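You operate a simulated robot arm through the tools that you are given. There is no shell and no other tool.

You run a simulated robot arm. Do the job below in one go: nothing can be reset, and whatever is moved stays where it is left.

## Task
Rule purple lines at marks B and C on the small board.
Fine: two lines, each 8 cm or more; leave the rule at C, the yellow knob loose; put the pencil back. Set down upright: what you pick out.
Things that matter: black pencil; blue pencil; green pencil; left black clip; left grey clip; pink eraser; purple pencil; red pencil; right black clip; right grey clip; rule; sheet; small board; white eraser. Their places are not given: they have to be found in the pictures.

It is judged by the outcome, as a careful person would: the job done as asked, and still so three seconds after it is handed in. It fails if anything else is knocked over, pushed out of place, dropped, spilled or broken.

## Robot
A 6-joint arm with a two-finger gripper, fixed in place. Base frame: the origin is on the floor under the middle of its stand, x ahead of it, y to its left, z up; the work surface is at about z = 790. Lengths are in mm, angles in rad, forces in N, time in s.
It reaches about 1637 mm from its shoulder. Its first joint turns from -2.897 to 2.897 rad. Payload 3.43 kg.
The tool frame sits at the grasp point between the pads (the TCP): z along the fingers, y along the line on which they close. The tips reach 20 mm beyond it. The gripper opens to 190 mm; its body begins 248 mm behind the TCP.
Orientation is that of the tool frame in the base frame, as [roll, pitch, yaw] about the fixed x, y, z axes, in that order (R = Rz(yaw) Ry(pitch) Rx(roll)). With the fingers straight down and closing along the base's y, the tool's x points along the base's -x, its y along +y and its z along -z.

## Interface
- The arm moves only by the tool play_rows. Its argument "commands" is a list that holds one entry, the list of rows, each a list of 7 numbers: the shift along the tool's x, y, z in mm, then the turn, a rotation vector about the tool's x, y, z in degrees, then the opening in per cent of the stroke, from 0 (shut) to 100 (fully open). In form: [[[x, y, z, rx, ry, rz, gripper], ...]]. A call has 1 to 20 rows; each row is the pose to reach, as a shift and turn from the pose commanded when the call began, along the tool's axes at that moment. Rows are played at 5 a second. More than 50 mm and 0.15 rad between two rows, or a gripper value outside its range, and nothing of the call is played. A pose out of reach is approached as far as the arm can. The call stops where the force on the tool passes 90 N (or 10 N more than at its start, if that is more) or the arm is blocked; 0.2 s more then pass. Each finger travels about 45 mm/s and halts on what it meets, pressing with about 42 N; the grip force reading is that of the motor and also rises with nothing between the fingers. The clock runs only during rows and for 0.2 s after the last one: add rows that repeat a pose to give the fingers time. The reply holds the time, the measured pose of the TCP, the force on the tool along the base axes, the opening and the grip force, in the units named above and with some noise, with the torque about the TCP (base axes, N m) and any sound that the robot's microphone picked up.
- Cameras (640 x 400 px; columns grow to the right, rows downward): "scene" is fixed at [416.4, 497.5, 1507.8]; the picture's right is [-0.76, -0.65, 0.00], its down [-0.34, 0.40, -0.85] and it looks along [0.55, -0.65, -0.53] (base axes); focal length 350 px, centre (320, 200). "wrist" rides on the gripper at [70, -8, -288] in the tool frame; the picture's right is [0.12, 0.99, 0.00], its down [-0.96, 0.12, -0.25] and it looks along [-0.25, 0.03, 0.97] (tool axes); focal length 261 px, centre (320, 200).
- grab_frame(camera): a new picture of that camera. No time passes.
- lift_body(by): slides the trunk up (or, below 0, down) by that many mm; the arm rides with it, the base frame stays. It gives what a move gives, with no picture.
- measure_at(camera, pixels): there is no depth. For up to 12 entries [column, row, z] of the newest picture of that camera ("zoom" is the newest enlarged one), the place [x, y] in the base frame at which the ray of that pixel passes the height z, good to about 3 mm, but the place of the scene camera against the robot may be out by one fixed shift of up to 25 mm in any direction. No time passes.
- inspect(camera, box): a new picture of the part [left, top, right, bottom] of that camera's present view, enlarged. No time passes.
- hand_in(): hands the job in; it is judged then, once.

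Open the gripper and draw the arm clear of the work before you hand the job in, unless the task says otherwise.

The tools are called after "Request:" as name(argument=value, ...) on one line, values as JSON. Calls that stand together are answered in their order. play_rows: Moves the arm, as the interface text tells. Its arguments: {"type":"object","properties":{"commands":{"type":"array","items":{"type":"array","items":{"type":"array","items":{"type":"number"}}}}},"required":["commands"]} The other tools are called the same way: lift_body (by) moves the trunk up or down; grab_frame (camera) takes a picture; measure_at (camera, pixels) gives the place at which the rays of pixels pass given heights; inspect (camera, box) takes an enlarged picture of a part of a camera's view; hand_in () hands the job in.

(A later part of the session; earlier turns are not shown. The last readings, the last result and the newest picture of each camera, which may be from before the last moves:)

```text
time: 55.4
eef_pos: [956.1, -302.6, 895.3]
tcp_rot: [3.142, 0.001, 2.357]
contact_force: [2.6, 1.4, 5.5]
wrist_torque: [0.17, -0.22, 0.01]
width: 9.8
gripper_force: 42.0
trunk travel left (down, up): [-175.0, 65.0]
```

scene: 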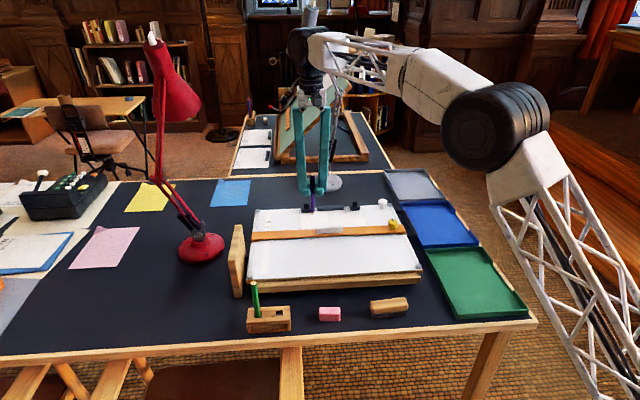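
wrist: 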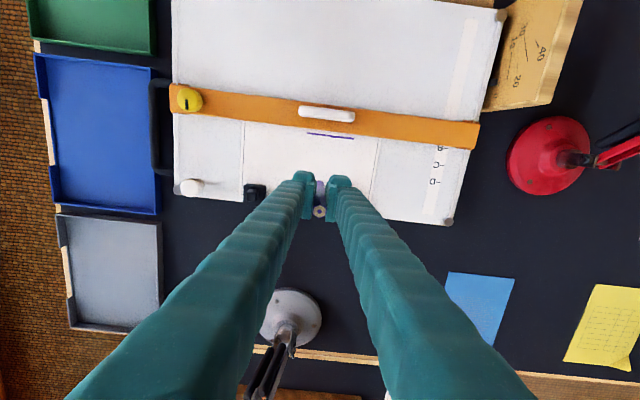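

Good contact to the end (5.5 N). I lift 70 mm and go to the same overhead viewpoint to check the finished line at B.

Request:
play_rows(commands=[[[0, 0, -5, 0, 0, 0, 0], [0, 0, -20, 0, 0, 0, 0], [0, 0, -45, 0, 0, 0, 0], [0, 0, -70, 0, 0, 0, 0], [-35, 30, -70, 0, 0, 0, 0], [-70, 60, -70, 0, 0, 0, 0], [-70, 60, -70, 0, 0, 0, 0]]])

Request:
inspect(camera="wrist", box=[200, 80, 460, 200])

Request:
inspect(camera="wrist", box=[280, 115, 370, 155])

```text
time: 57.0
eef_pos: [1048.8, -309.1, 961.3]
tcp_rot: [-3.141, -0.001, 2.359]
contact_force: [1.3, -0.4, -1.9]
wrist_torque: [0.04, 0.12, 0.0]
width: 9.5
gripper_force: 42.1
trunk travel left (down, up): [-175.0, 65.0]
```

```text
2.46 times, centred on (330, 140) of wrist
```

zoom: 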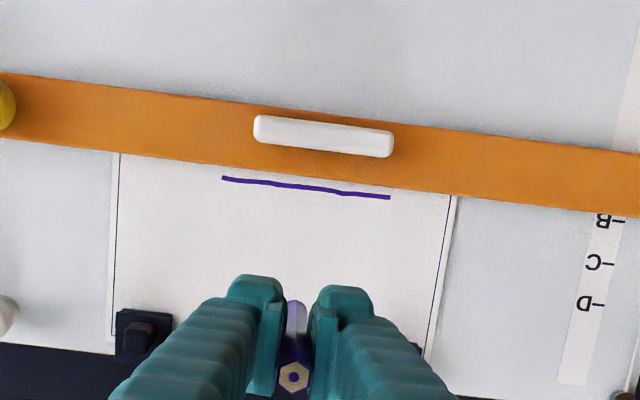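

```text
7.11 times, centred on (325, 135) of wrist
```

zoom: 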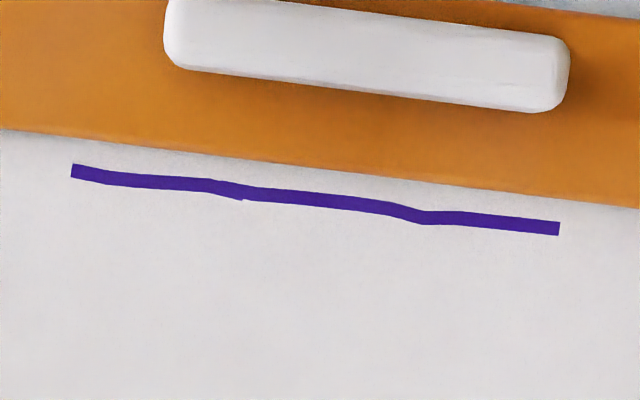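

The B line is done: about 118 mm long, deviations about 1 mm. I now carry the pencil back to above its slot at (876.3,100.2), turning back 90.4°.

Request:
play_rows(commands=[[[34.2, 14.2, -5, 0, 0, -7.533, 0], [68.4, 28.4, -10, 0, 0, -15.067, 0], [102.6, 42.6, -14, 0, 0, -22.6, 0], [136.7, 56.7, -14, 0, 0, -30.133, 0], [170.9, 70.9, -14, 0, 0, -37.667, 0], [205.1, 85.1, -14, 0, 0, -45.2, 0], [239.3, 99.3, -14, 0, 0, -52.733, 0], [273.5, 113.5, -14, 0, 0, -60.267, 0], [307.7, 127.7, -14, 0, 0, -67.8, 0], [341.8, 141.8, -14, 0, 0, -75.333, 0], [376, 156, -14, 0, 0, -82.867, 0], [410.2, 170.2, -14, 0, 0, -90.4, 0], [410.2, 170.2, -14, 0, 0, -90.4, 0]]])

Request:
grab_frame(camera="wrist")

Request:
inspect(camera="scene", box=[235, 230, 315, 340])

Request:
inspect(camera="wrist", box=[295, 150, 345, 230])

```text
time: 59.8
eef_pos: [876.3, 100.1, 978.3]
tcp_rot: [3.141, 0.0, -2.345]
contact_force: [-0.2, -0.4, -0.4]
wrist_torque: [0.01, -0.02, -0.03]
width: 9.3
gripper_force: 42.1
trunk travel left (down, up): [-175.0, 65.0]
```

```text
taken
```

wrist: 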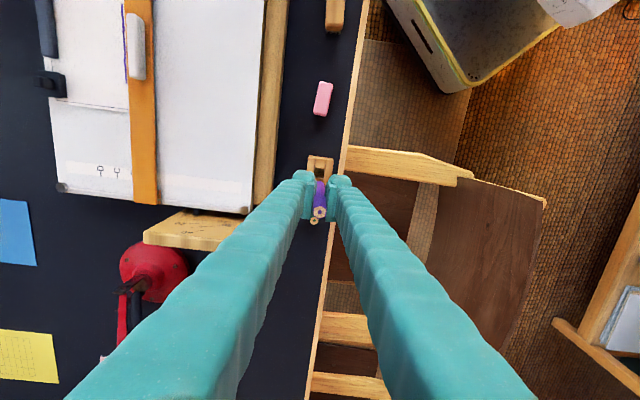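

```text
3.64 times, centred on (275, 285) of scene
```

zoom: 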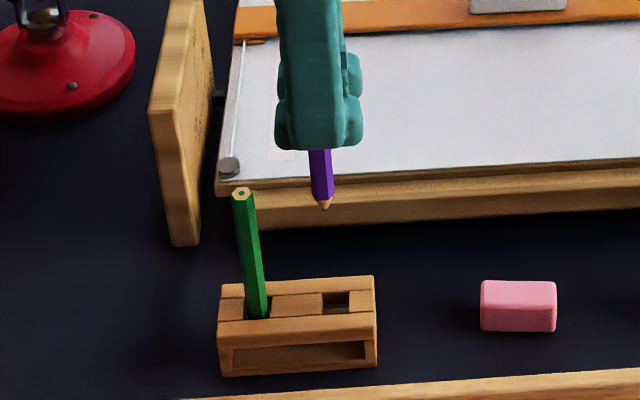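

```text
5.00 times, centred on (320, 190) of wrist
```

zoom: 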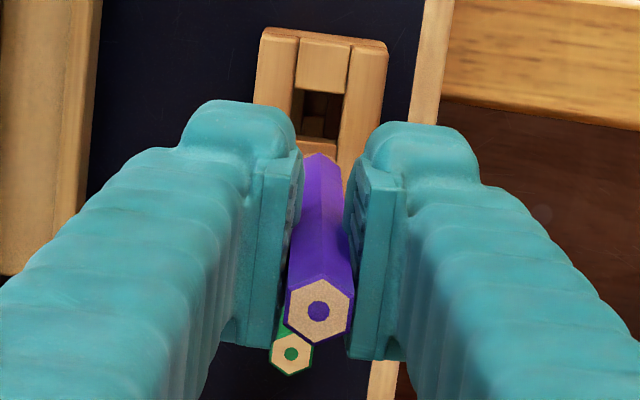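

The slot at zoom (322,108) is right on the TCP line and the green pencil is undisturbed. I descend 85 mm so the tip is just above the slot and check.

Request:
play_rows(commands=[[[0, 0, 25, 0, 0, 0, 0], [0, 0, 50, 0, 0, 0, 0], [0, 0, 70, 0, 0, 0, 0], [0, 0, 83, 0, 0, 0, 0], [0, 0, 83, 0, 0, 0, 0]]])

Request:
inspect(camera="scene", box=[250, 270, 300, 340])

Request:
inspect(camera="wrist", box=[295, 150, 345, 230])

```text
time: 61.0
eef_pos: [875.6, 100.0, 895.1]
tcp_rot: [-3.141, 0.001, -2.347]
contact_force: [0.3, 0.9, -0.4]
wrist_torque: [0.0, 0.02, -0.02]
width: 9.5
gripper_force: 42.0
trunk travel left (down, up): [-175.0, 65.0]
```

```text
5.71 times, centred on (275, 305) of scene
```

zoom: 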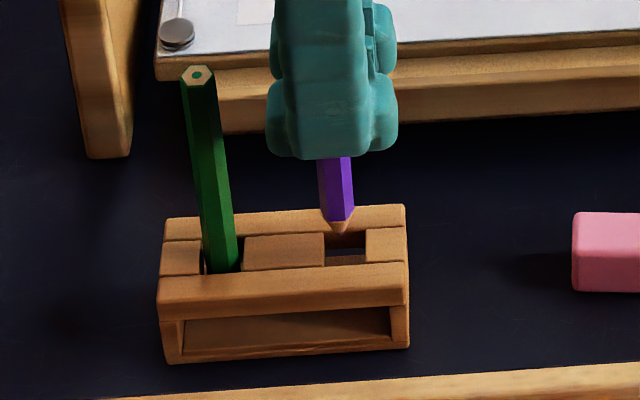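

```text
5.00 times, centred on (320, 190) of wrist
```

zoom: 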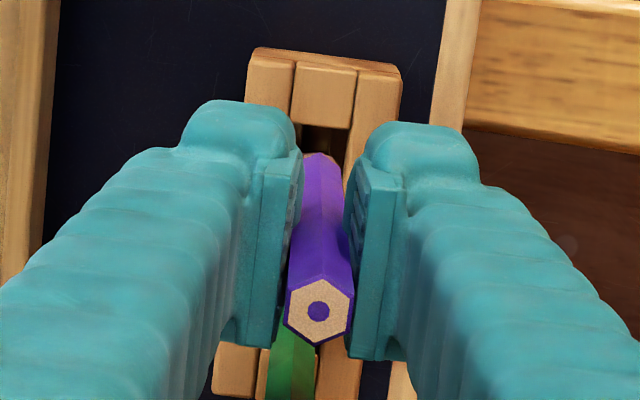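

The tip is right over the slot (zoom (341,234), slot 325–366). I insert slowly, first 20 mm, checking for side forces.

Request:
play_rows(commands=[[[0, 0, 4, 0, 0, 0, 0], [0, 0, 8, 0, 0, 0, 0], [0, 0, 12, 0, 0, 0, 0], [0, 0, 16, 0, 0, 0, 0], [0, 0, 20, 0, 0, 0, 0], [0, 0, 24, 0, 0, 0, 0]]])

Request:
inspect(camera="scene", box=[250, 270, 300, 340])

```text
time: 62.4
eef_pos: [878.3, 100.1, 872.8]
tcp_rot: [-3.141, 0.0, -2.348]
contact_force: [-0.6, -0.7, 0.0]
wrist_torque: [-0.01, -0.04, 0.02]
width: 9.4
gripper_force: 42.2
trunk travel left (down, up): [-175.0, 65.0]
```

```text
5.71 times, centred on (275, 305) of scene
```

zoom: 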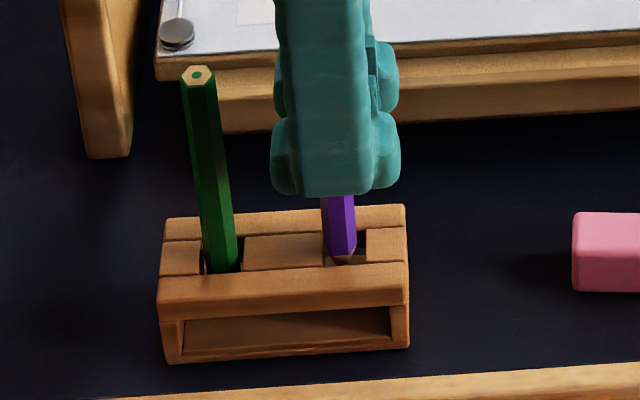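

No contact forces; the pencil is entering, slightly left of the slot's centre. I shift 1.5 mm toward the right and go down the remaining 20 mm slowly.

Request:
play_rows(commands=[[[1.5, 0, 3, 0, 0, 0, 0], [1.5, 0, 7, 0, 0, 0, 0], [1.5, 0, 11, 0, 0, 0, 0], [1.5, 0, 15, 0, 0, 0, 0], [1.5, 0, 18, 0, 0, 0, 0], [1.5, 0, 18, 0, 0, 0, 0]]])

Request:
inspect(camera="scene", box=[250, 270, 300, 340])

```text
time: 63.8
eef_pos: [875.0, 98.0, 854.5]
tcp_rot: [-3.141, -0.001, -2.346]
contact_force: [0.2, -0.1, 0.0]
wrist_torque: [-0.02, -0.01, -0.02]
width: 9.4
gripper_force: 41.7
trunk travel left (down, up): [-175.0, 65.0]
```

```text
5.71 times, centred on (275, 305) of scene
```

zoom: 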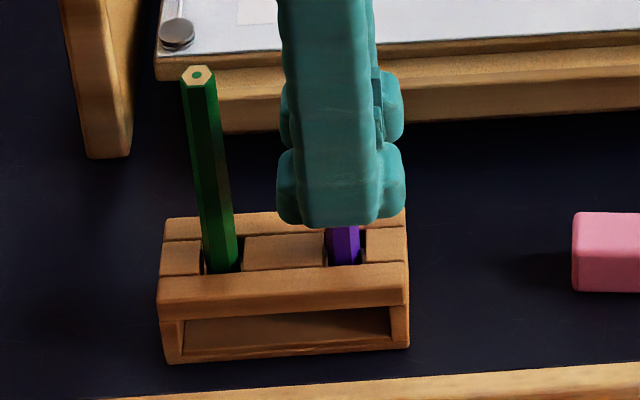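

In the slot without force. I go down 4 mm more to near the original grasp height and read.

Request:
play_rows(commands=[[[0, 0, 1.5, 0, 0, 0, 0], [0, 0, 3, 0, 0, 0, 0], [0, 0, 4, 0, 0, 0, 0], [0, 0, 4, 0, 0, 0, 0]]])

```text
time: 64.8
eef_pos: [875.5, 98.8, 850.3]
tcp_rot: [-3.141, 0.0, -2.349]
contact_force: [0.4, -0.9, 0.3]
wrist_torque: [0.0, -0.01, -0.01]
width: 9.3
gripper_force: 42.2
trunk travel left (down, up): [-175.0, 65.0]
```

No floor contact yet at 851. I go another 2 mm in 1 mm steps.

Request:
play_rows(commands=[[[0, 0, 1, 0, 0, 0, 0], [0, 0, 2, 0, 0, 0, 0], [0, 0, 2, 0, 0, 0, 0]]])

```text
time: 65.6
eef_pos: [875.7, 100.5, 849.0]
tcp_rot: [-3.142, 0.0, -2.346]
contact_force: [0.5, -0.5, 0.3]
wrist_torque: [0.01, -0.02, -0.05]
width: 9.6
gripper_force: 42.0
trunk travel left (down, up): [-175.0, 65.0]
```

Still no contact; two more millimetres, then I'll release (any remaining drop is a millimetre or two inside the slot).

Request:
play_rows(commands=[[[0, 0, 1, 0, 0, 0, 0], [0, 0, 2, 0, 0, 0, 0], [0, 0, 2, 0, 0, 0, 0]]])

Request:
inspect(camera="wrist", box=[295, 150, 345, 230])

```text
time: 66.4
eef_pos: [875.8, 99.1, 847.8]
tcp_rot: [-3.139, 0.001, -2.346]
contact_force: [2.4, 0.2, 21.1]
wrist_torque: [0.08, -0.22, 0.02]
width: 9.4
gripper_force: 42.0
trunk travel left (down, up): [-175.0, 65.0]
```

```text
5.00 times, centred on (320, 190) of wrist
```

zoom: 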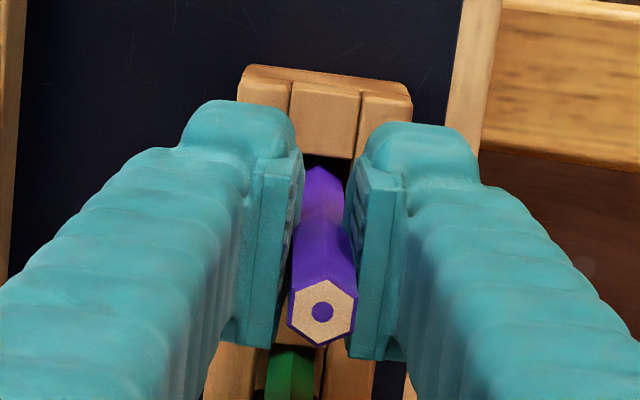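

Floor reached (21 N). I back off 1.2 mm to unload and then open the gripper to let the pencil stand.

Request:
play_rows(commands=[[[0, 0, -0.6, 0, 0, 0, 0], [0, 0, -1.2, 0, 0, 0, 0], [0, 0, -1.2, 0, 0, 0, 0], [0, 0, -1.2, 0, 0, 0, 0]]])

```text
time: 67.4
eef_pos: [874.8, 99.2, 847.3]
tcp_rot: [3.14, 0.002, -2.347]
contact_force: [1.5, 0.6, 15.6]
wrist_torque: [0.12, -0.21, 0.01]
width: 9.8
gripper_force: 41.8
trunk travel left (down, up): [-175.0, 65.0]
```

Request:
play_rows(commands=[[[0, 0, -0.8, 0, 0, 0, 0], [0, 0, -1.4, 0, 0, 0, 0], [0, 0, -1.4, 0, 0, 0, 0], [0, 0, -1.4, 0, 0, 0, 0]]])

```text
time: 68.4
eef_pos: [876.4, 99.3, 848.5]
tcp_rot: [-3.141, 0.0, -2.347]
contact_force: [0.1, 0.8, -0.3]
wrist_torque: [0.01, 0.01, -0.01]
width: 9.3
gripper_force: 42.2
trunk travel left (down, up): [-175.0, 65.0]
```

The load is gone (0 N). I open the fingers slowly to about 40 mm and check the pencil stands.

Request:
play_rows(commands=[[[0, 0, 0, 0, 0, 0, 6], [0, 0, 0, 0, 0, 0, 9], [0, 0, 0, 0, 0, 0, 14], [0, 0, 0, 0, 0, 0, 22], [0, 0, 0, 0, 0, 0, 32], [0, 0, 0, 0, 0, 0, 32]]])

Request:
inspect(camera="wrist", box=[290, 150, 350, 240])

Request:
inspect(camera="scene", box=[250, 270, 300, 340])

```text
time: 69.8
eef_pos: [875.9, 100.4, 847.9]
tcp_rot: [3.141, 0.0, -2.348]
contact_force: [-0.5, -0.6, 0.1]
wrist_torque: [0.01, 0.0, -0.01]
width: 61.0
gripper_force: 0.1
trunk travel left (down, up): [-175.0, 65.0]
```

```text
4.44 times, centred on (320, 195) of wrist
```

zoom: 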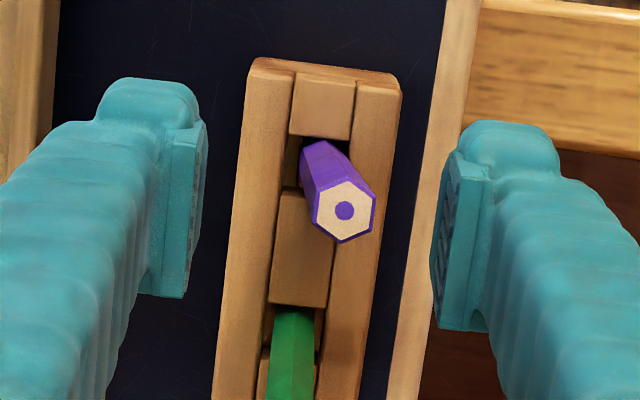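

```text
5.71 times, centred on (275, 305) of scene
```

zoom: 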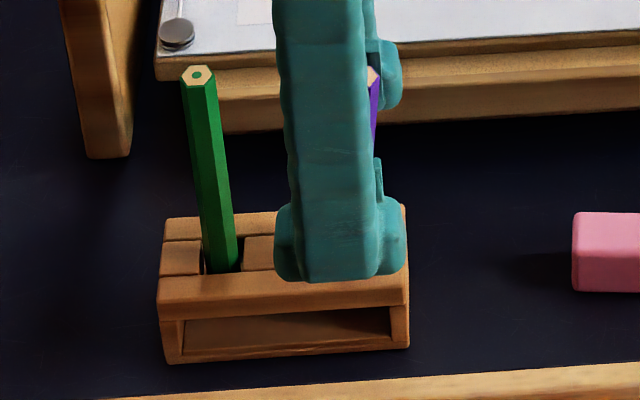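

The pencil stands in its slot, leaning a few degrees within the slack. I leave it, rise straight up, and go back to above the rule's handle to move the rule to C.

Request:
play_rows(commands=[[[0, 0, -30, 0, 0, 0, 32], [0, 0, -60, 0, 0, 0, 32], [0, 0, -90, 0, 0, 0, 32], [0, 0, -112, 0, 0, 0, 32], [20.1, -38.6, -112, 0, 0, 0.4, 32], [40.2, -77.1, -112, 0, 0, 0.4, 32], [60.3, -115.7, -112, 0, 0, 0.4, 32], [80.4, -154.3, -112, 0, 0, 0.4, 32], [100.5, -192.8, -112, 0, 0, 0.4, 32], [120.6, -231.4, -112, 0, 0, 0.4, 32], [140.7, -270, -112, 0, 0, 0.4, 32], [160.8, -308.5, -112, 0, 0, 0.4, 32], [160.8, -308.5, -80, 0, 0, 0.4, 32], [160.8, -308.5, -45, 0, 0, 0.4, 32], [160.8, -308.5, -45, 0, 0, 0.4, 32]]])

Request:
grab_frame(camera="wrist")

Request:
grab_frame(camera="scene")

Request:
inspect(camera="scene", box=[235, 240, 315, 340])

```text
time: 73.0
eef_pos: [985.3, -231.0, 894.9]
tcp_rot: [-3.141, 0.0, -2.354]
contact_force: [-0.4, -0.3, 0.3]
wrist_torque: [0.02, -0.01, -0.02]
width: 60.4
gripper_force: 0.0
trunk travel left (down, up): [-175.0, 65.0]
```

```text
taken
```

wrist: 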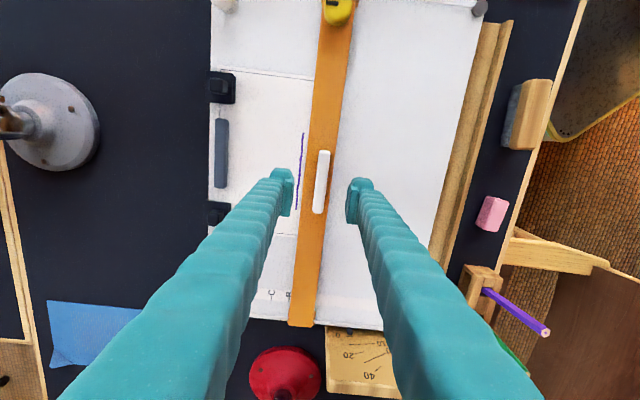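

```text
taken
```

scene: 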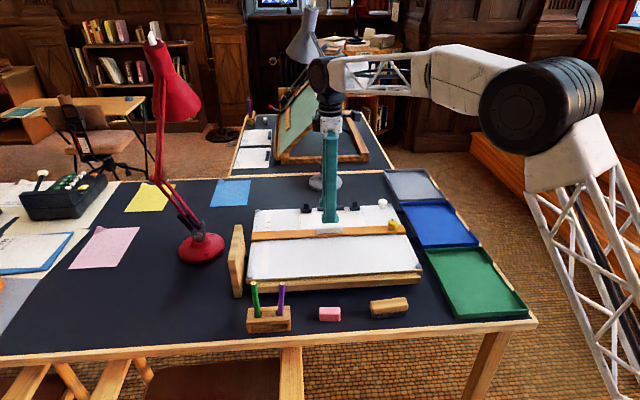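

```text
4.00 times, centred on (275, 290) of scene
```

zoom: 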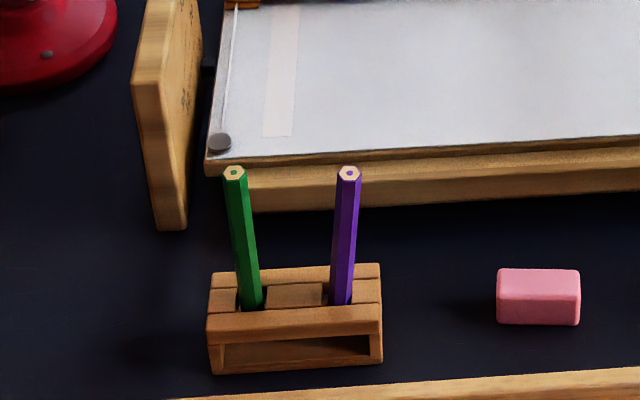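

The handle is at (321,181), consistent with the release position. I descend 65 mm to the earlier grip height and close on it.

Request:
play_rows(commands=[[[0, 0, 25, 0, 0, 0, 32], [0, 0, 45, 0, 0, 0, 32], [0, 0, 57, 0, 0, 0, 32], [0, 0, 65, 0, 0, 0, 32], [0, 0, 65, 0, 0, 0, 22], [0, 0, 65, 0, 0, 0, 14], [0, 0, 65, 0, 0, 0, 9], [0, 0, 65, 0, 0, 0, 7], [0, 0, 65, 0, 0, 0, 4], [0, 0, 65, 0, 0, 0, 0], [0, 0, 65, 0, 0, 0, 0]]])

Request:
inspect(camera="wrist", box=[240, 290, 320, 370])

Request:
grab_frame(camera="wrist")

```text
time: 75.4
eef_pos: [982.5, -231.4, 828.8]
tcp_rot: [-3.141, 0.001, -2.354]
contact_force: [-2.8, 0.7, -1.9]
wrist_torque: [-0.05, 0.05, -0.14]
width: 14.8
gripper_force: 45.3
trunk travel left (down, up): [-175.0, 65.0]
```

```text
5.00 times, centred on (280, 330) of wrist
```

zoom: 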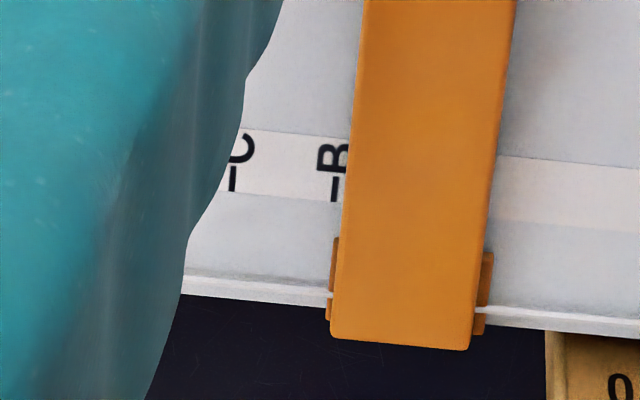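

```text
taken
```

wrist: 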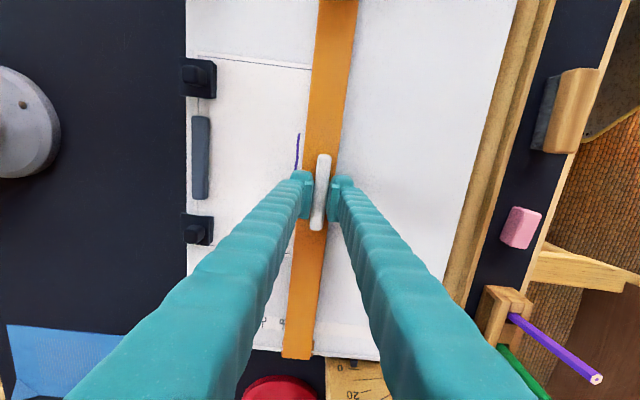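

Gripped with almost no side load. The rule edge is about 4 mm below B (overhead measure), so I slide 32 mm to put it about 2 mm below C.

Request:
play_rows(commands=[[[0, -4, 0, 0, 0, 0, 0], [0, -9, 0, 0, 0, 0, 0], [0, -14, 0, 0, 0, 0, 0], [0, -19, 0, 0, 0, 0, 0], [0, -24, 0, 0, 0, 0, 0], [0, -29, 0, 0, 0, 0, 0], [0, -32, 0, 0, 0, 0, 0], [0, -32, 0, 0, 0, 0, 0], [0, -32, 0, 0, 0, 0, 0]]])

Request:
inspect(camera="wrist", box=[240, 290, 320, 370])

Request:
grab_frame(camera="wrist")

```text
time: 77.4
eef_pos: [1006.1, -254.3, 829.2]
tcp_rot: [3.14, 0.0, -2.353]
contact_force: [4.9, 3.2, -1.3]
wrist_torque: [0.03, -0.09, -0.13]
width: 15.0
gripper_force: 44.9
trunk travel left (down, up): [-175.0, 65.0]
```

```text
5.00 times, centred on (280, 330) of wrist
```

zoom: 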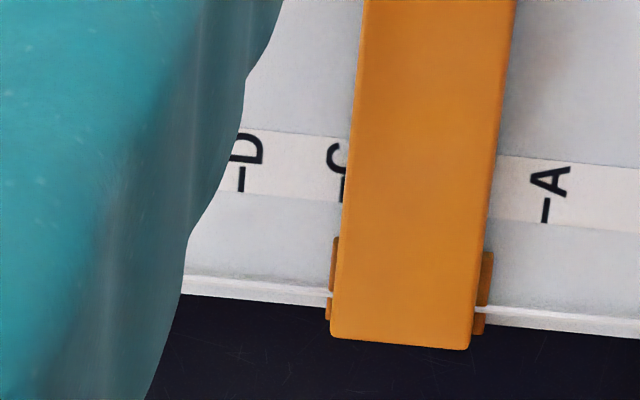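

```text
taken
```

wrist: 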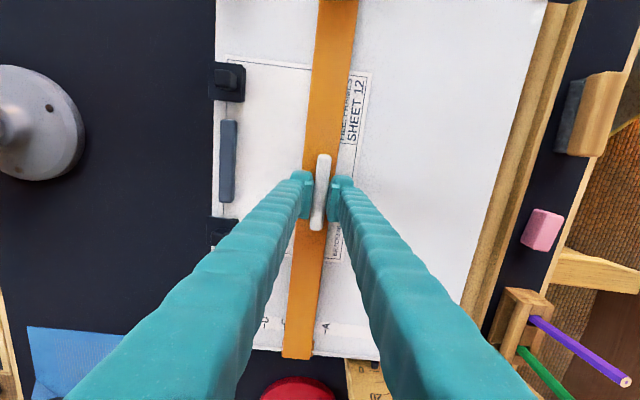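

The C tick is now just at the rule's edge (zoom 341 vs 343.5), i.e. the edge is about 2 mm below C. I relieve the small side force and release the handle.

Request:
play_rows(commands=[[[-0.6, 0, 0, 0, 0, 0, 0], [-0.6, 0, 0, 0, 0, 0, 0], [-0.6, 0, 0, 0, 0, 0, 12], [-0.6, 0, 0, 0, 0, 0, 20], [-0.6, 0, 0, 0, 0, 0, 28], [-0.6, 0, 0, 0, 0, 0, 32], [-0.6, 0, -30, 0, 0, 0, 32], [-0.6, 0, -60, 0, 0, 0, 32]]])

Request:
grab_frame(camera="wrist")

Request:
inspect(camera="wrist", box=[250, 240, 350, 340])

```text
time: 79.2
eef_pos: [1005.6, -253.3, 888.0]
tcp_rot: [-3.141, -0.001, -2.353]
contact_force: [-0.6, -0.4, -0.4]
wrist_torque: [0.0, 0.05, -0.01]
width: 60.8
gripper_force: 0.0
trunk travel left (down, up): [-175.0, 65.0]
```

```text
taken
```

wrist: 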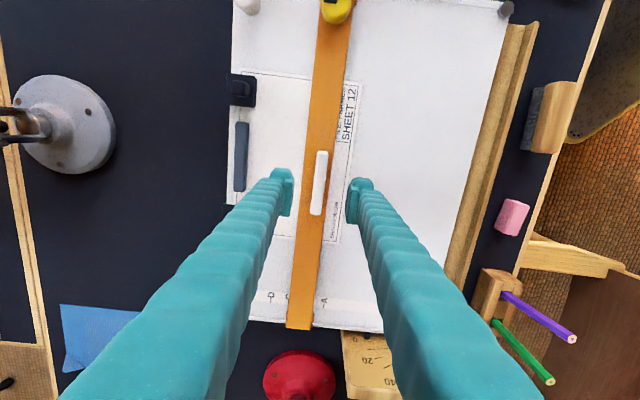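

```text
4.00 times, centred on (300, 290) of wrist
```

zoom: 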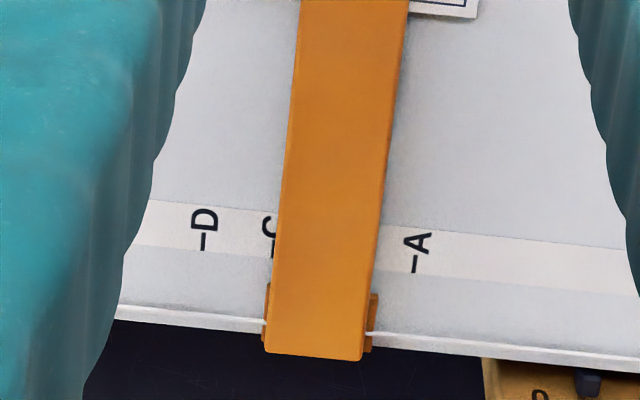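

The rule rests at C and stays put. I raise and travel back to above the purple pencil, offset a little for its lean, to see how it stands.

Request:
play_rows(commands=[[[0, 0, -40, 0, 0, 0, 32], [0, 0, -76, 0, 0, 0, 32], [-18.8, 43, -76, 0, 0, 0, 32], [-37.5, 86, -76, 0, 0, 0, 32], [-56.3, 129, -76, 0, 0, 0, 32], [-75, 172, -76, 0, 0, 0, 32], [-93.8, 215, -76, 0, 0, 0, 32], [-112.6, 258, -76, 0, 0, 0, 32], [-131.3, 301, -76, 0, 0, 0, 32], [-150.1, 344.6, -76, 0, 0, 0, 32], [-150.1, 344.6, -76, 0, 0, 0, 32]]])

Request:
grab_frame(camera="wrist")

Request:
inspect(camera="wrist", box=[290, 150, 350, 240])

Request:
inspect(camera="scene", box=[235, 240, 315, 340])

```text
time: 81.6
eef_pos: [868.6, 93.2, 965.9]
tcp_rot: [-3.14, 0.0, -2.355]
contact_force: [0.6, 0.7, 0.3]
wrist_torque: [0.01, 0.02, -0.03]
width: 60.9
gripper_force: 0.0
trunk travel left (down, up): [-175.0, 65.0]
```

```text
taken
```

wrist: 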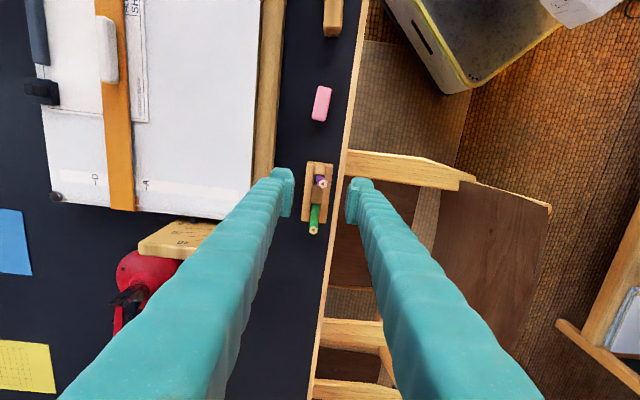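

```text
4.44 times, centred on (320, 195) of wrist
```

zoom: 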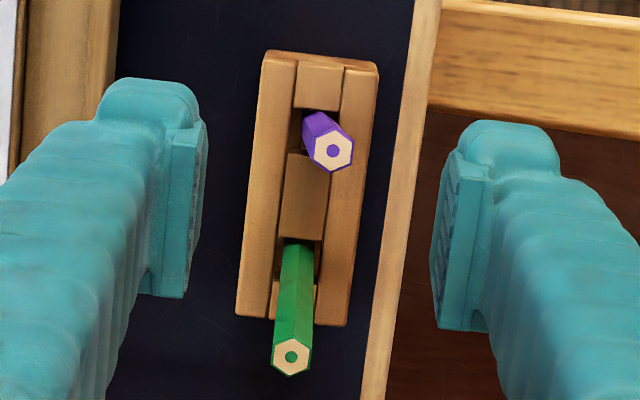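

```text
4.00 times, centred on (275, 290) of scene
```

zoom: 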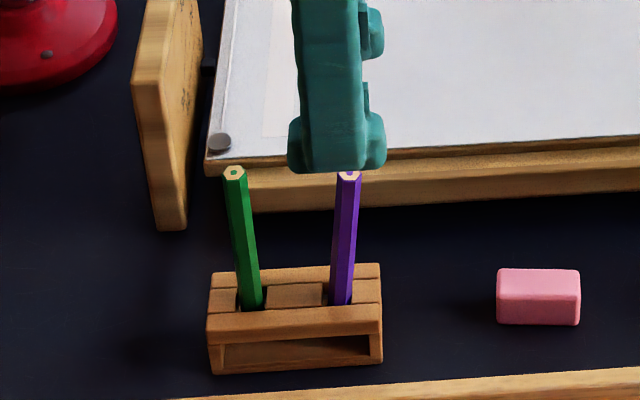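

The purple top is at (323,183.5) and its foot near (319.5,176.5): it leans about 5° to the right and 2° to the user. I shift (−1.5, +3) mm and descend to z≈850 with the fingers around it.

Request:
play_rows(commands=[[[-1.5, 3, 20, 0, 0, 0, 32], [-1.5, 3, 45, 0, 0, 0, 32], [-1.5, 3, 70, 0, 0, 0, 32], [-1.5, 3, 90, 0, 0, 0, 32], [-1.5, 3, 106, 0, 0, 0, 32], [-1.5, 3, 116, 0, 0, 0, 32], [-1.5, 3, 116, 0, 0, 0, 32]]])

Request:
inspect(camera="wrist", box=[290, 150, 350, 240])

```text
time: 83.2
eef_pos: [865.2, 99.1, 849.2]
tcp_rot: [3.141, 0.001, -2.355]
contact_force: [-0.2, 0.0, -0.6]
wrist_torque: [0.01, 0.02, 0.05]
width: 61.1
gripper_force: 0.1
trunk travel left (down, up): [-175.0, 65.0]
```

```text
4.44 times, centred on (320, 195) of wrist
```

zoom: 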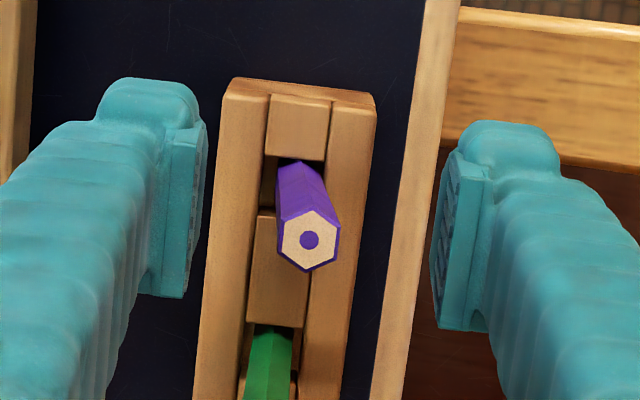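

The pencil is about 2.5 mm to the tool's −y side at pad level. I shift −2.5 mm and close slowly on it.

Request:
play_rows(commands=[[[0, -2.5, 0, 0, 0, 0, 32], [0, -2.5, 0, 0, 0, 0, 22], [0, -2.5, 0, 0, 0, 0, 14], [0, -2.5, 0, 0, 0, 0, 10], [0, -2.5, 0, 0, 0, 0, 8], [0, -2.5, 0, 0, 0, 0, 8]]])

Request:
inspect(camera="wrist", box=[290, 150, 350, 240])

```text
time: 84.6
eef_pos: [867.7, 96.9, 848.3]
tcp_rot: [-3.14, 0.0, -2.353]
contact_force: [-0.4, 0.4, 0.5]
wrist_torque: [0.04, -0.03, -0.01]
width: 15.0
gripper_force: 0.0
trunk travel left (down, up): [-175.0, 65.0]
```

```text
4.44 times, centred on (320, 195) of wrist
```

zoom: 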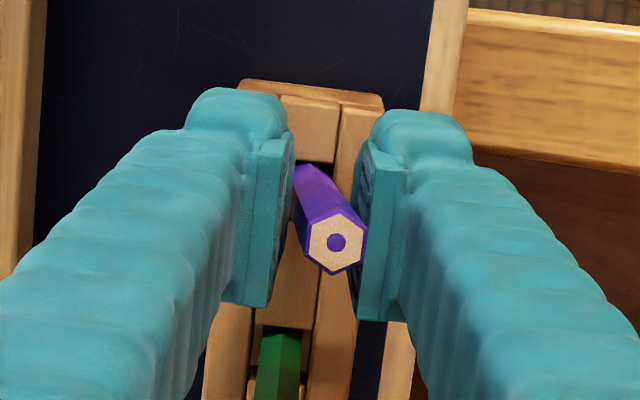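

The pencil is between the pads, still leaning toward the user side; closing will align it. I close fully.

Request:
play_rows(commands=[[[0, 0, 0, 0, 0, 0, 6.5], [0, 0, 0, 0, 0, 0, 5], [0, 0, 0, 0, 0, 0, 3], [0, 0, 0, 0, 0, 0, 0], [0, 0, 0, 0, 0, 0, 0], [0, 0, 0, 0, 0, 0, 0]]])

Request:
inspect(camera="wrist", box=[290, 150, 350, 240])

Request:
inspect(camera="scene", box=[235, 240, 315, 340])

```text
time: 86.0
eef_pos: [867.0, 96.4, 848.6]
tcp_rot: [-3.141, -0.001, -2.355]
contact_force: [5.1, -4.1, 0.8]
wrist_torque: [-0.26, -0.32, -0.11]
width: 10.0
gripper_force: 41.5
trunk travel left (down, up): [-175.0, 65.0]
```

```text
4.44 times, centred on (320, 195) of wrist
```

zoom: 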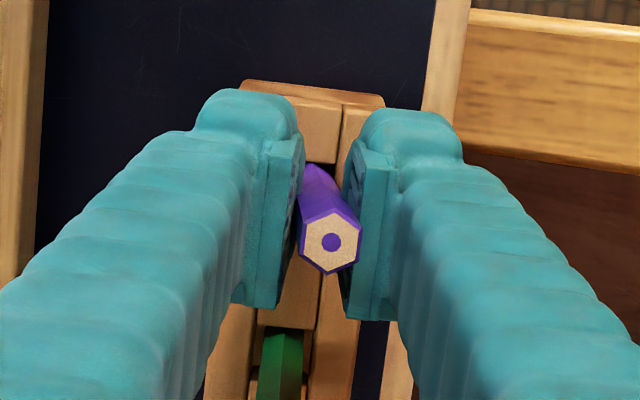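

```text
4.00 times, centred on (275, 290) of scene
```

zoom: 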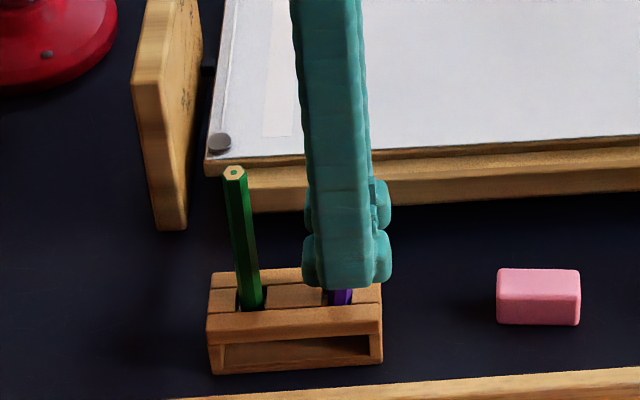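

Gripped at 10 mm with a 6.5 N side load from the slot wall. I move 1.2 mm toward the board's top to relieve it, then lift straight up.

Request:
play_rows(commands=[[[0, -0.6, 0, 0, 0, 0, 0], [0, -1.2, 0, 0, 0, 0, 0], [0, -1.2, -6, 0, 0, 0, 0], [0, -1.2, -14, 0, 0, 0, 0], [0, -1.2, -24, 0, 0, 0, 0], [0, -1.2, -36, 0, 0, 0, 0], [0, -1.2, -50, 0, 0, 0, 0], [0, -1.2, -70, 0, 0, 0, 0], [0, -1.2, -95, 0, 0, 0, 0], [0, -1.2, -120, 0, 0, 0, 0], [0, -1.2, -120, 0, 0, 0, 0]]])

Request:
grab_frame(camera="scene")

Request:
inspect(camera="scene", box=[235, 210, 315, 340])

Request:
inspect(camera="wrist", box=[290, 150, 350, 240])

```text
time: 88.4
eef_pos: [869.2, 95.5, 967.1]
tcp_rot: [3.141, 0.001, -2.355]
contact_force: [0.1, 0.0, -0.2]
wrist_torque: [0.01, -0.01, -0.02]
width: 9.3
gripper_force: 42.2
trunk travel left (down, up): [-175.0, 65.0]
```

```text
taken
```

scene: 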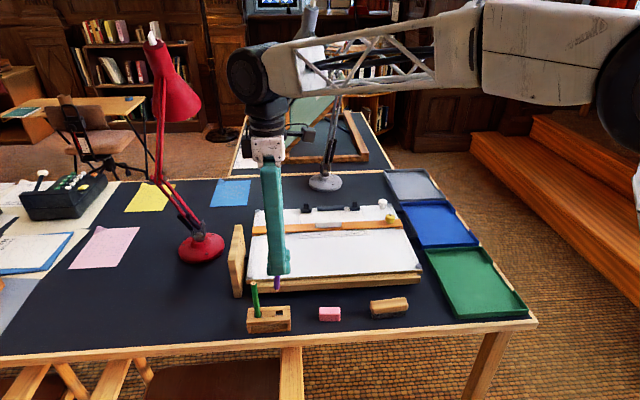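

```text
3.08 times, centred on (275, 275) of scene
```

zoom: 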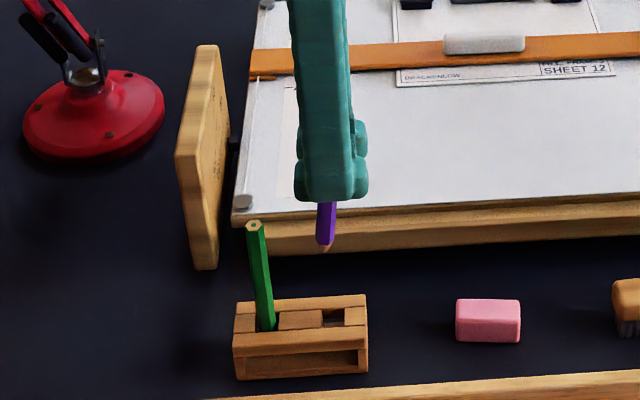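

```text
4.44 times, centred on (320, 195) of wrist
```

zoom: 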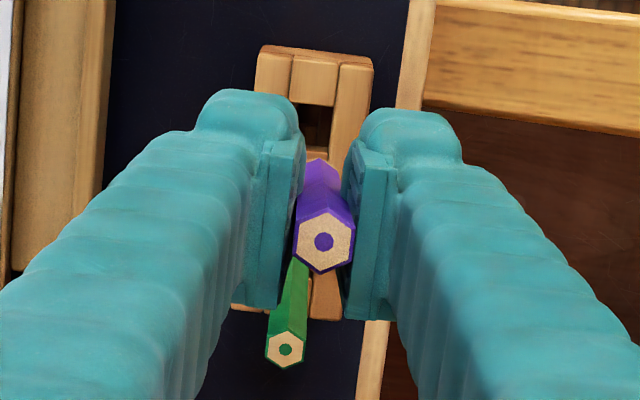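

The pencil hangs tilted about 6.7° in the grip (top +4.6 mm, lower end −11.5 mm in tool x). I carry it at height to above the C line start, turning 90°, and will then pitch the tool so that the pencil leans slightly toward the rule instead.

Request:
play_rows(commands=[[[8.5, -31.9, 0, 0, 0, 7.5, 0], [17, -63.8, 0, 0, 0, 15, 0], [25.6, -95.7, 0, 0, 0, 22.5, 0], [34.1, -127.6, 0, 0, 0, 30, 0], [42.6, -159.5, 0, 0, 0, 37.5, 0], [51.1, -191.4, 0, 0, 0, 45, 0], [59.7, -223.3, 0, 0, 0, 52.5, 0], [68.2, -255.2, 0, 0, 0, 60, 0], [76.7, -287.1, 0, 0, 0, 67.5, 0], [85.2, -319, 0, 0, 0, 75, 0], [93.8, -350.9, 0, 0, 0, 82.5, 0], [102.3, -382.8, 0, 0, 0, 90, 0], [102.3, -382.8, 0, 0, 0, 90, 0]]])

Request:
grab_frame(camera="wrist")

Request:
inspect(camera="wrist", box=[290, 150, 350, 240])

Request:
inspect(camera="scene", box=[270, 150, 370, 240])

```text
time: 91.2
eef_pos: [1068.4, -245.7, 969.8]
tcp_rot: [-3.142, 0.0, 2.356]
contact_force: [0.0, 0.0, -0.5]
wrist_torque: [0.01, 0.05, 0.03]
width: 9.4
gripper_force: 42.0
trunk travel left (down, up): [-175.0, 65.0]
```

```text
taken
```

wrist: 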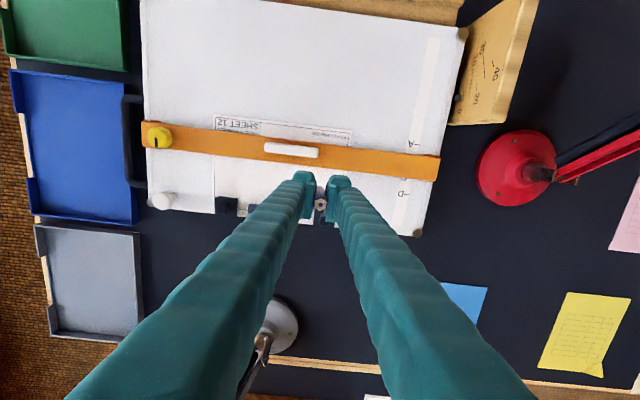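

```text
4.44 times, centred on (320, 195) of wrist
```

zoom: 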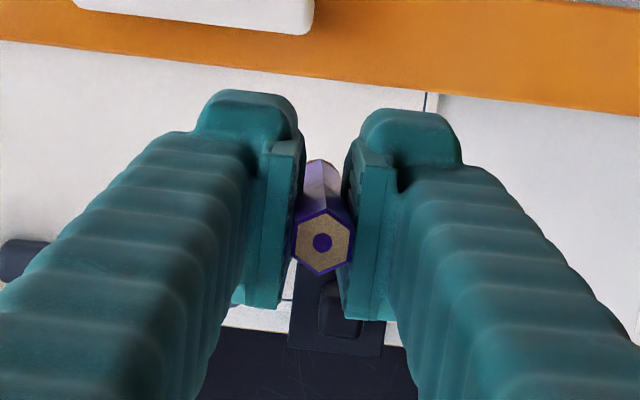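

```text
4.44 times, centred on (320, 195) of scene
```

zoom: 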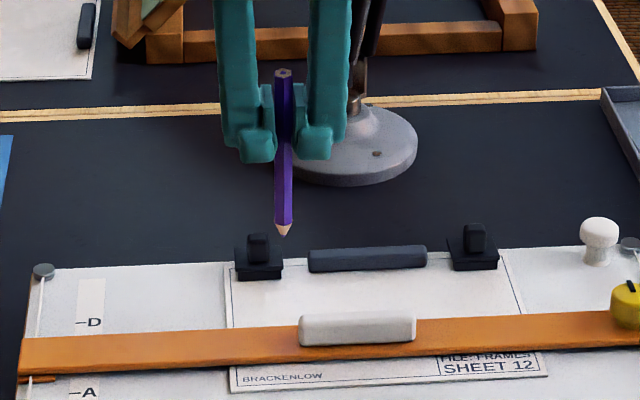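

The pencil is over the sheet at the start of the C line. I zoom on the marks near (405,170) to measure rule edge versus C using D and A ticks from this overhead view.

Request:
inspect(camera="wrist", box=[370, 125, 450, 215])

```text
4.44 times, centred on (410, 170) of wrist
```

zoom: 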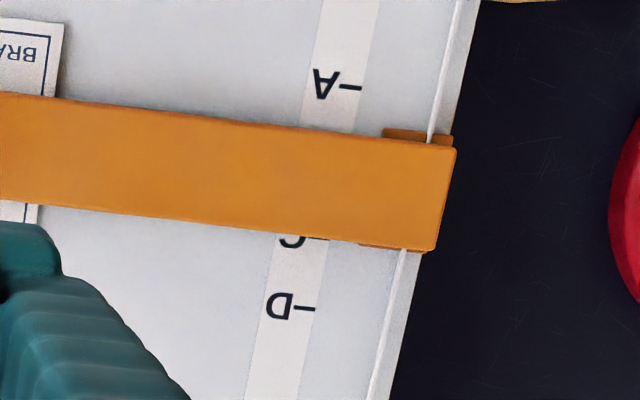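

The rule edge is 1.5–2.4 mm below the C tick: well placed. I pitch the tool 12° about its y so the pencil leans about 5° with the point toward the rule, and look.

Request:
play_rows(commands=[[[0, 0, 0, 0, 4, 0, 0], [0, 0, 0, 0, 8, 0, 0], [0, 0, 0, 0, 12, 0, 0], [0, 0, 0, 0, 12, 0, 0]]])

Request:
inspect(camera="wrist", box=[290, 130, 350, 220])

Request:
inspect(camera="scene", box=[270, 160, 370, 240])

```text
time: 92.2
eef_pos: [1039.1, -237.9, 954.8]
tcp_rot: [3.14, -0.206, 2.359]
contact_force: [-0.1, -0.5, -0.6]
wrist_torque: [-0.03, 0.04, 0.02]
width: 9.3
gripper_force: 41.7
out of reach, approached as far as the arm can: row 2, 3, 4
trunk travel left (down, up): [-175.0, 65.0]
```

```text
4.44 times, centred on (320, 175) of wrist
```

zoom: 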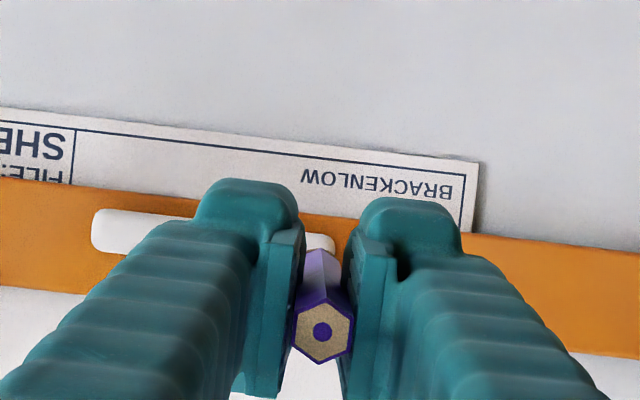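

```text
5.00 times, centred on (320, 200) of scene
```

zoom: 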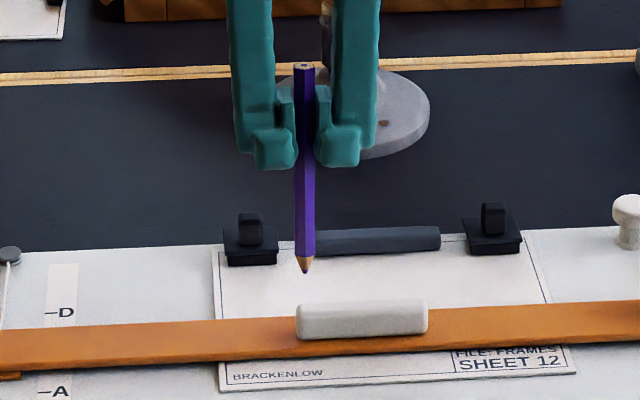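

The arm reports the pitched pose as out of reach here, so I undo the tilt right away and return to the plain vertical tool.

Request:
play_rows(commands=[[[0, 0, 0, 0, -4, 0, 0], [0, 0, 0, 0, -8, 0, 0], [0, 0, 0, 0, -12, 0, 0], [0, 0, 0, 0, -12, 0, 0], [0, 0, 0, 0, -12, 0, 0]]])

Request:
inspect(camera="wrist", box=[290, 150, 350, 240])

```text
time: 93.4
eef_pos: [1038.7, -238.4, 954.1]
tcp_rot: [-3.141, 0.0, 2.358]
contact_force: [-0.6, 0.0, 0.1]
wrist_torque: [0.01, 0.01, 0.02]
width: 9.4
gripper_force: 42.0
trunk travel left (down, up): [-175.0, 65.0]
```

```text
4.44 times, centred on (320, 195) of wrist
```

zoom: 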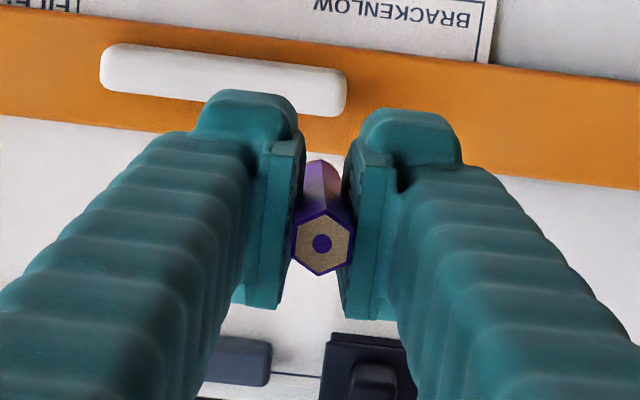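

The commanded pose was clipped to what was reached (about (1039,−238,954)). It was a reach limit of the wrist, so I raise the trunk 60 mm to gain reach, then re-check the pose.

Request:
lift_body(by=60)

Request:
play_rows(commands=[[[0, 0, 0, 0, 0, 0, 0], [0, 0, 0, 0, 0, 0, 0]]])

Request:
grab_frame(camera="scene")

```text
time: 94.4
eef_pos: [1038.1, -238.7, 1013.7]
tcp_rot: [-3.141, 0.0, 2.359]
contact_force: [0.4, 0.2, -0.4]
wrist_torque: [0.0, 0.02, 0.0]
width: 9.2
gripper_force: 41.7
trunk travel left (down, up): [-235.0, 5.0]
```

```text
time: 95.0
eef_pos: [1038.2, -239.5, 1013.6]
tcp_rot: [3.14, 0.0, 2.357]
contact_force: [0.4, -0.3, -0.1]
wrist_torque: [0.03, 0.05, 0.0]
width: 9.3
gripper_force: 41.9
trunk travel left (down, up): [-235.0, 5.0]
```

```text
taken
```

scene: 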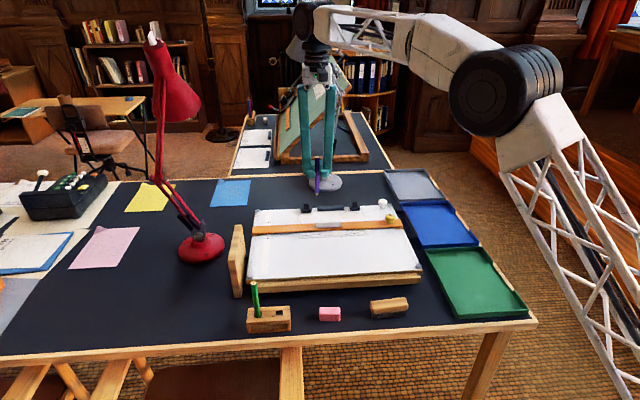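

TCP now ≈ (1038.3,−238.9,1013.8). I pitch 6.65° to make the pencil vertical, move to the C-line start (−17.7 in x, +15.3 in y) and come down 50 mm.

Request:
play_rows(commands=[[[-4, 4, 10, 0, 3.3, 0, 0], [-9, 8, 25, 0, 6.65, 0, 0], [-17.7, 15.3, 40, 0, 6.65, 0, 0], [-17.7, 15.3, 50, 0, 6.65, 0, 0], [-17.7, 15.3, 50, 0, 6.65, 0, 0]]])

Request:
inspect(camera="wrist", box=[290, 150, 350, 240])

Request:
inspect(camera="scene", box=[270, 160, 370, 240])

Request:
grab_frame(camera="wrist")

```text
time: 96.2
eef_pos: [1061.4, -240.9, 963.6]
tcp_rot: [3.141, -0.117, 2.358]
contact_force: [0.7, 1.1, 0.1]
wrist_torque: [0.03, 0.02, 0.0]
width: 9.4
gripper_force: 41.6
trunk travel left (down, up): [-235.0, 5.0]
```

```text
4.44 times, centred on (320, 195) of wrist
```

zoom: 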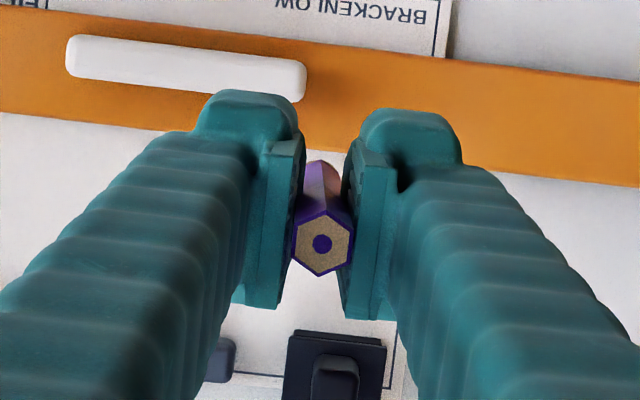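

```text
5.00 times, centred on (320, 200) of scene
```

zoom: 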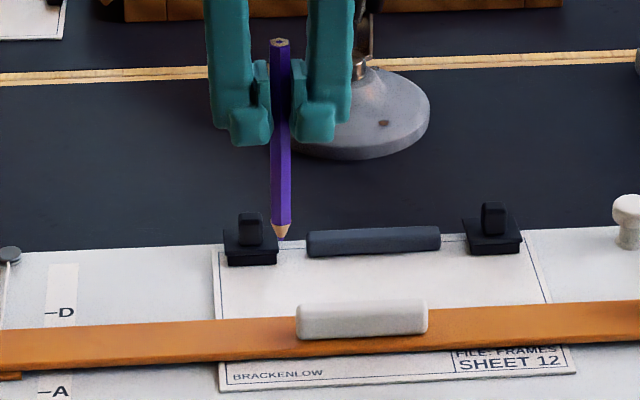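

```text
taken
```

wrist: 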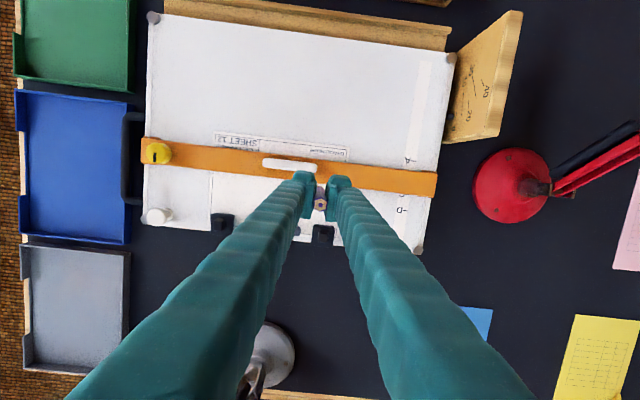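

No reach warning now; the pencil looks vertical in the scene view. I move straight down 50 mm in base terms (with the tilt accounted for) and look at the tip against the rule.

Request:
play_rows(commands=[[[-2.3, 0, 19.9, 0, 0, 0, 0], [-4.1, 0, 34.8, 0, 0, 0, 0], [-5.8, 0, 49.7, 0, 0, 0, 0], [-5.8, 0, 49.7, 0, 0, 0, 0]]])

Request:
inspect(camera="wrist", box=[290, 150, 350, 220])

Request:
inspect(camera="scene", box=[290, 195, 350, 235])

```text
time: 97.2
eef_pos: [1061.4, -239.7, 912.1]
tcp_rot: [3.141, -0.115, 2.359]
contact_force: [0.1, -0.5, -0.7]
wrist_torque: [-0.02, 0.02, -0.02]
width: 9.3
gripper_force: 41.6
trunk travel left (down, up): [-235.0, 5.0]
```

```text
5.71 times, centred on (320, 185) of wrist
```

zoom: 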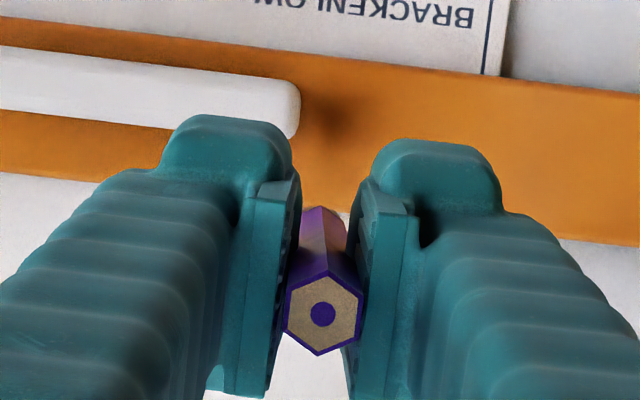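

```text
10.00 times, centred on (320, 215) of scene
```

zoom: 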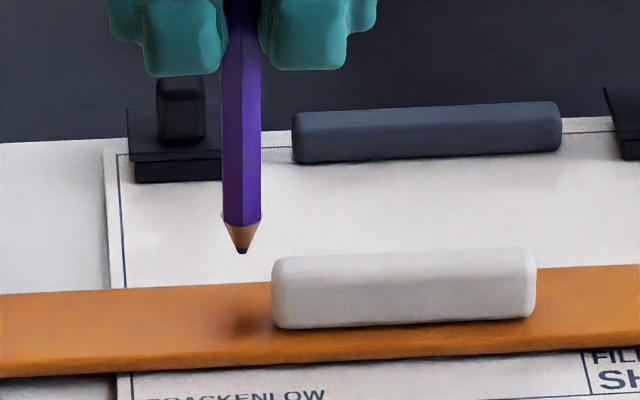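

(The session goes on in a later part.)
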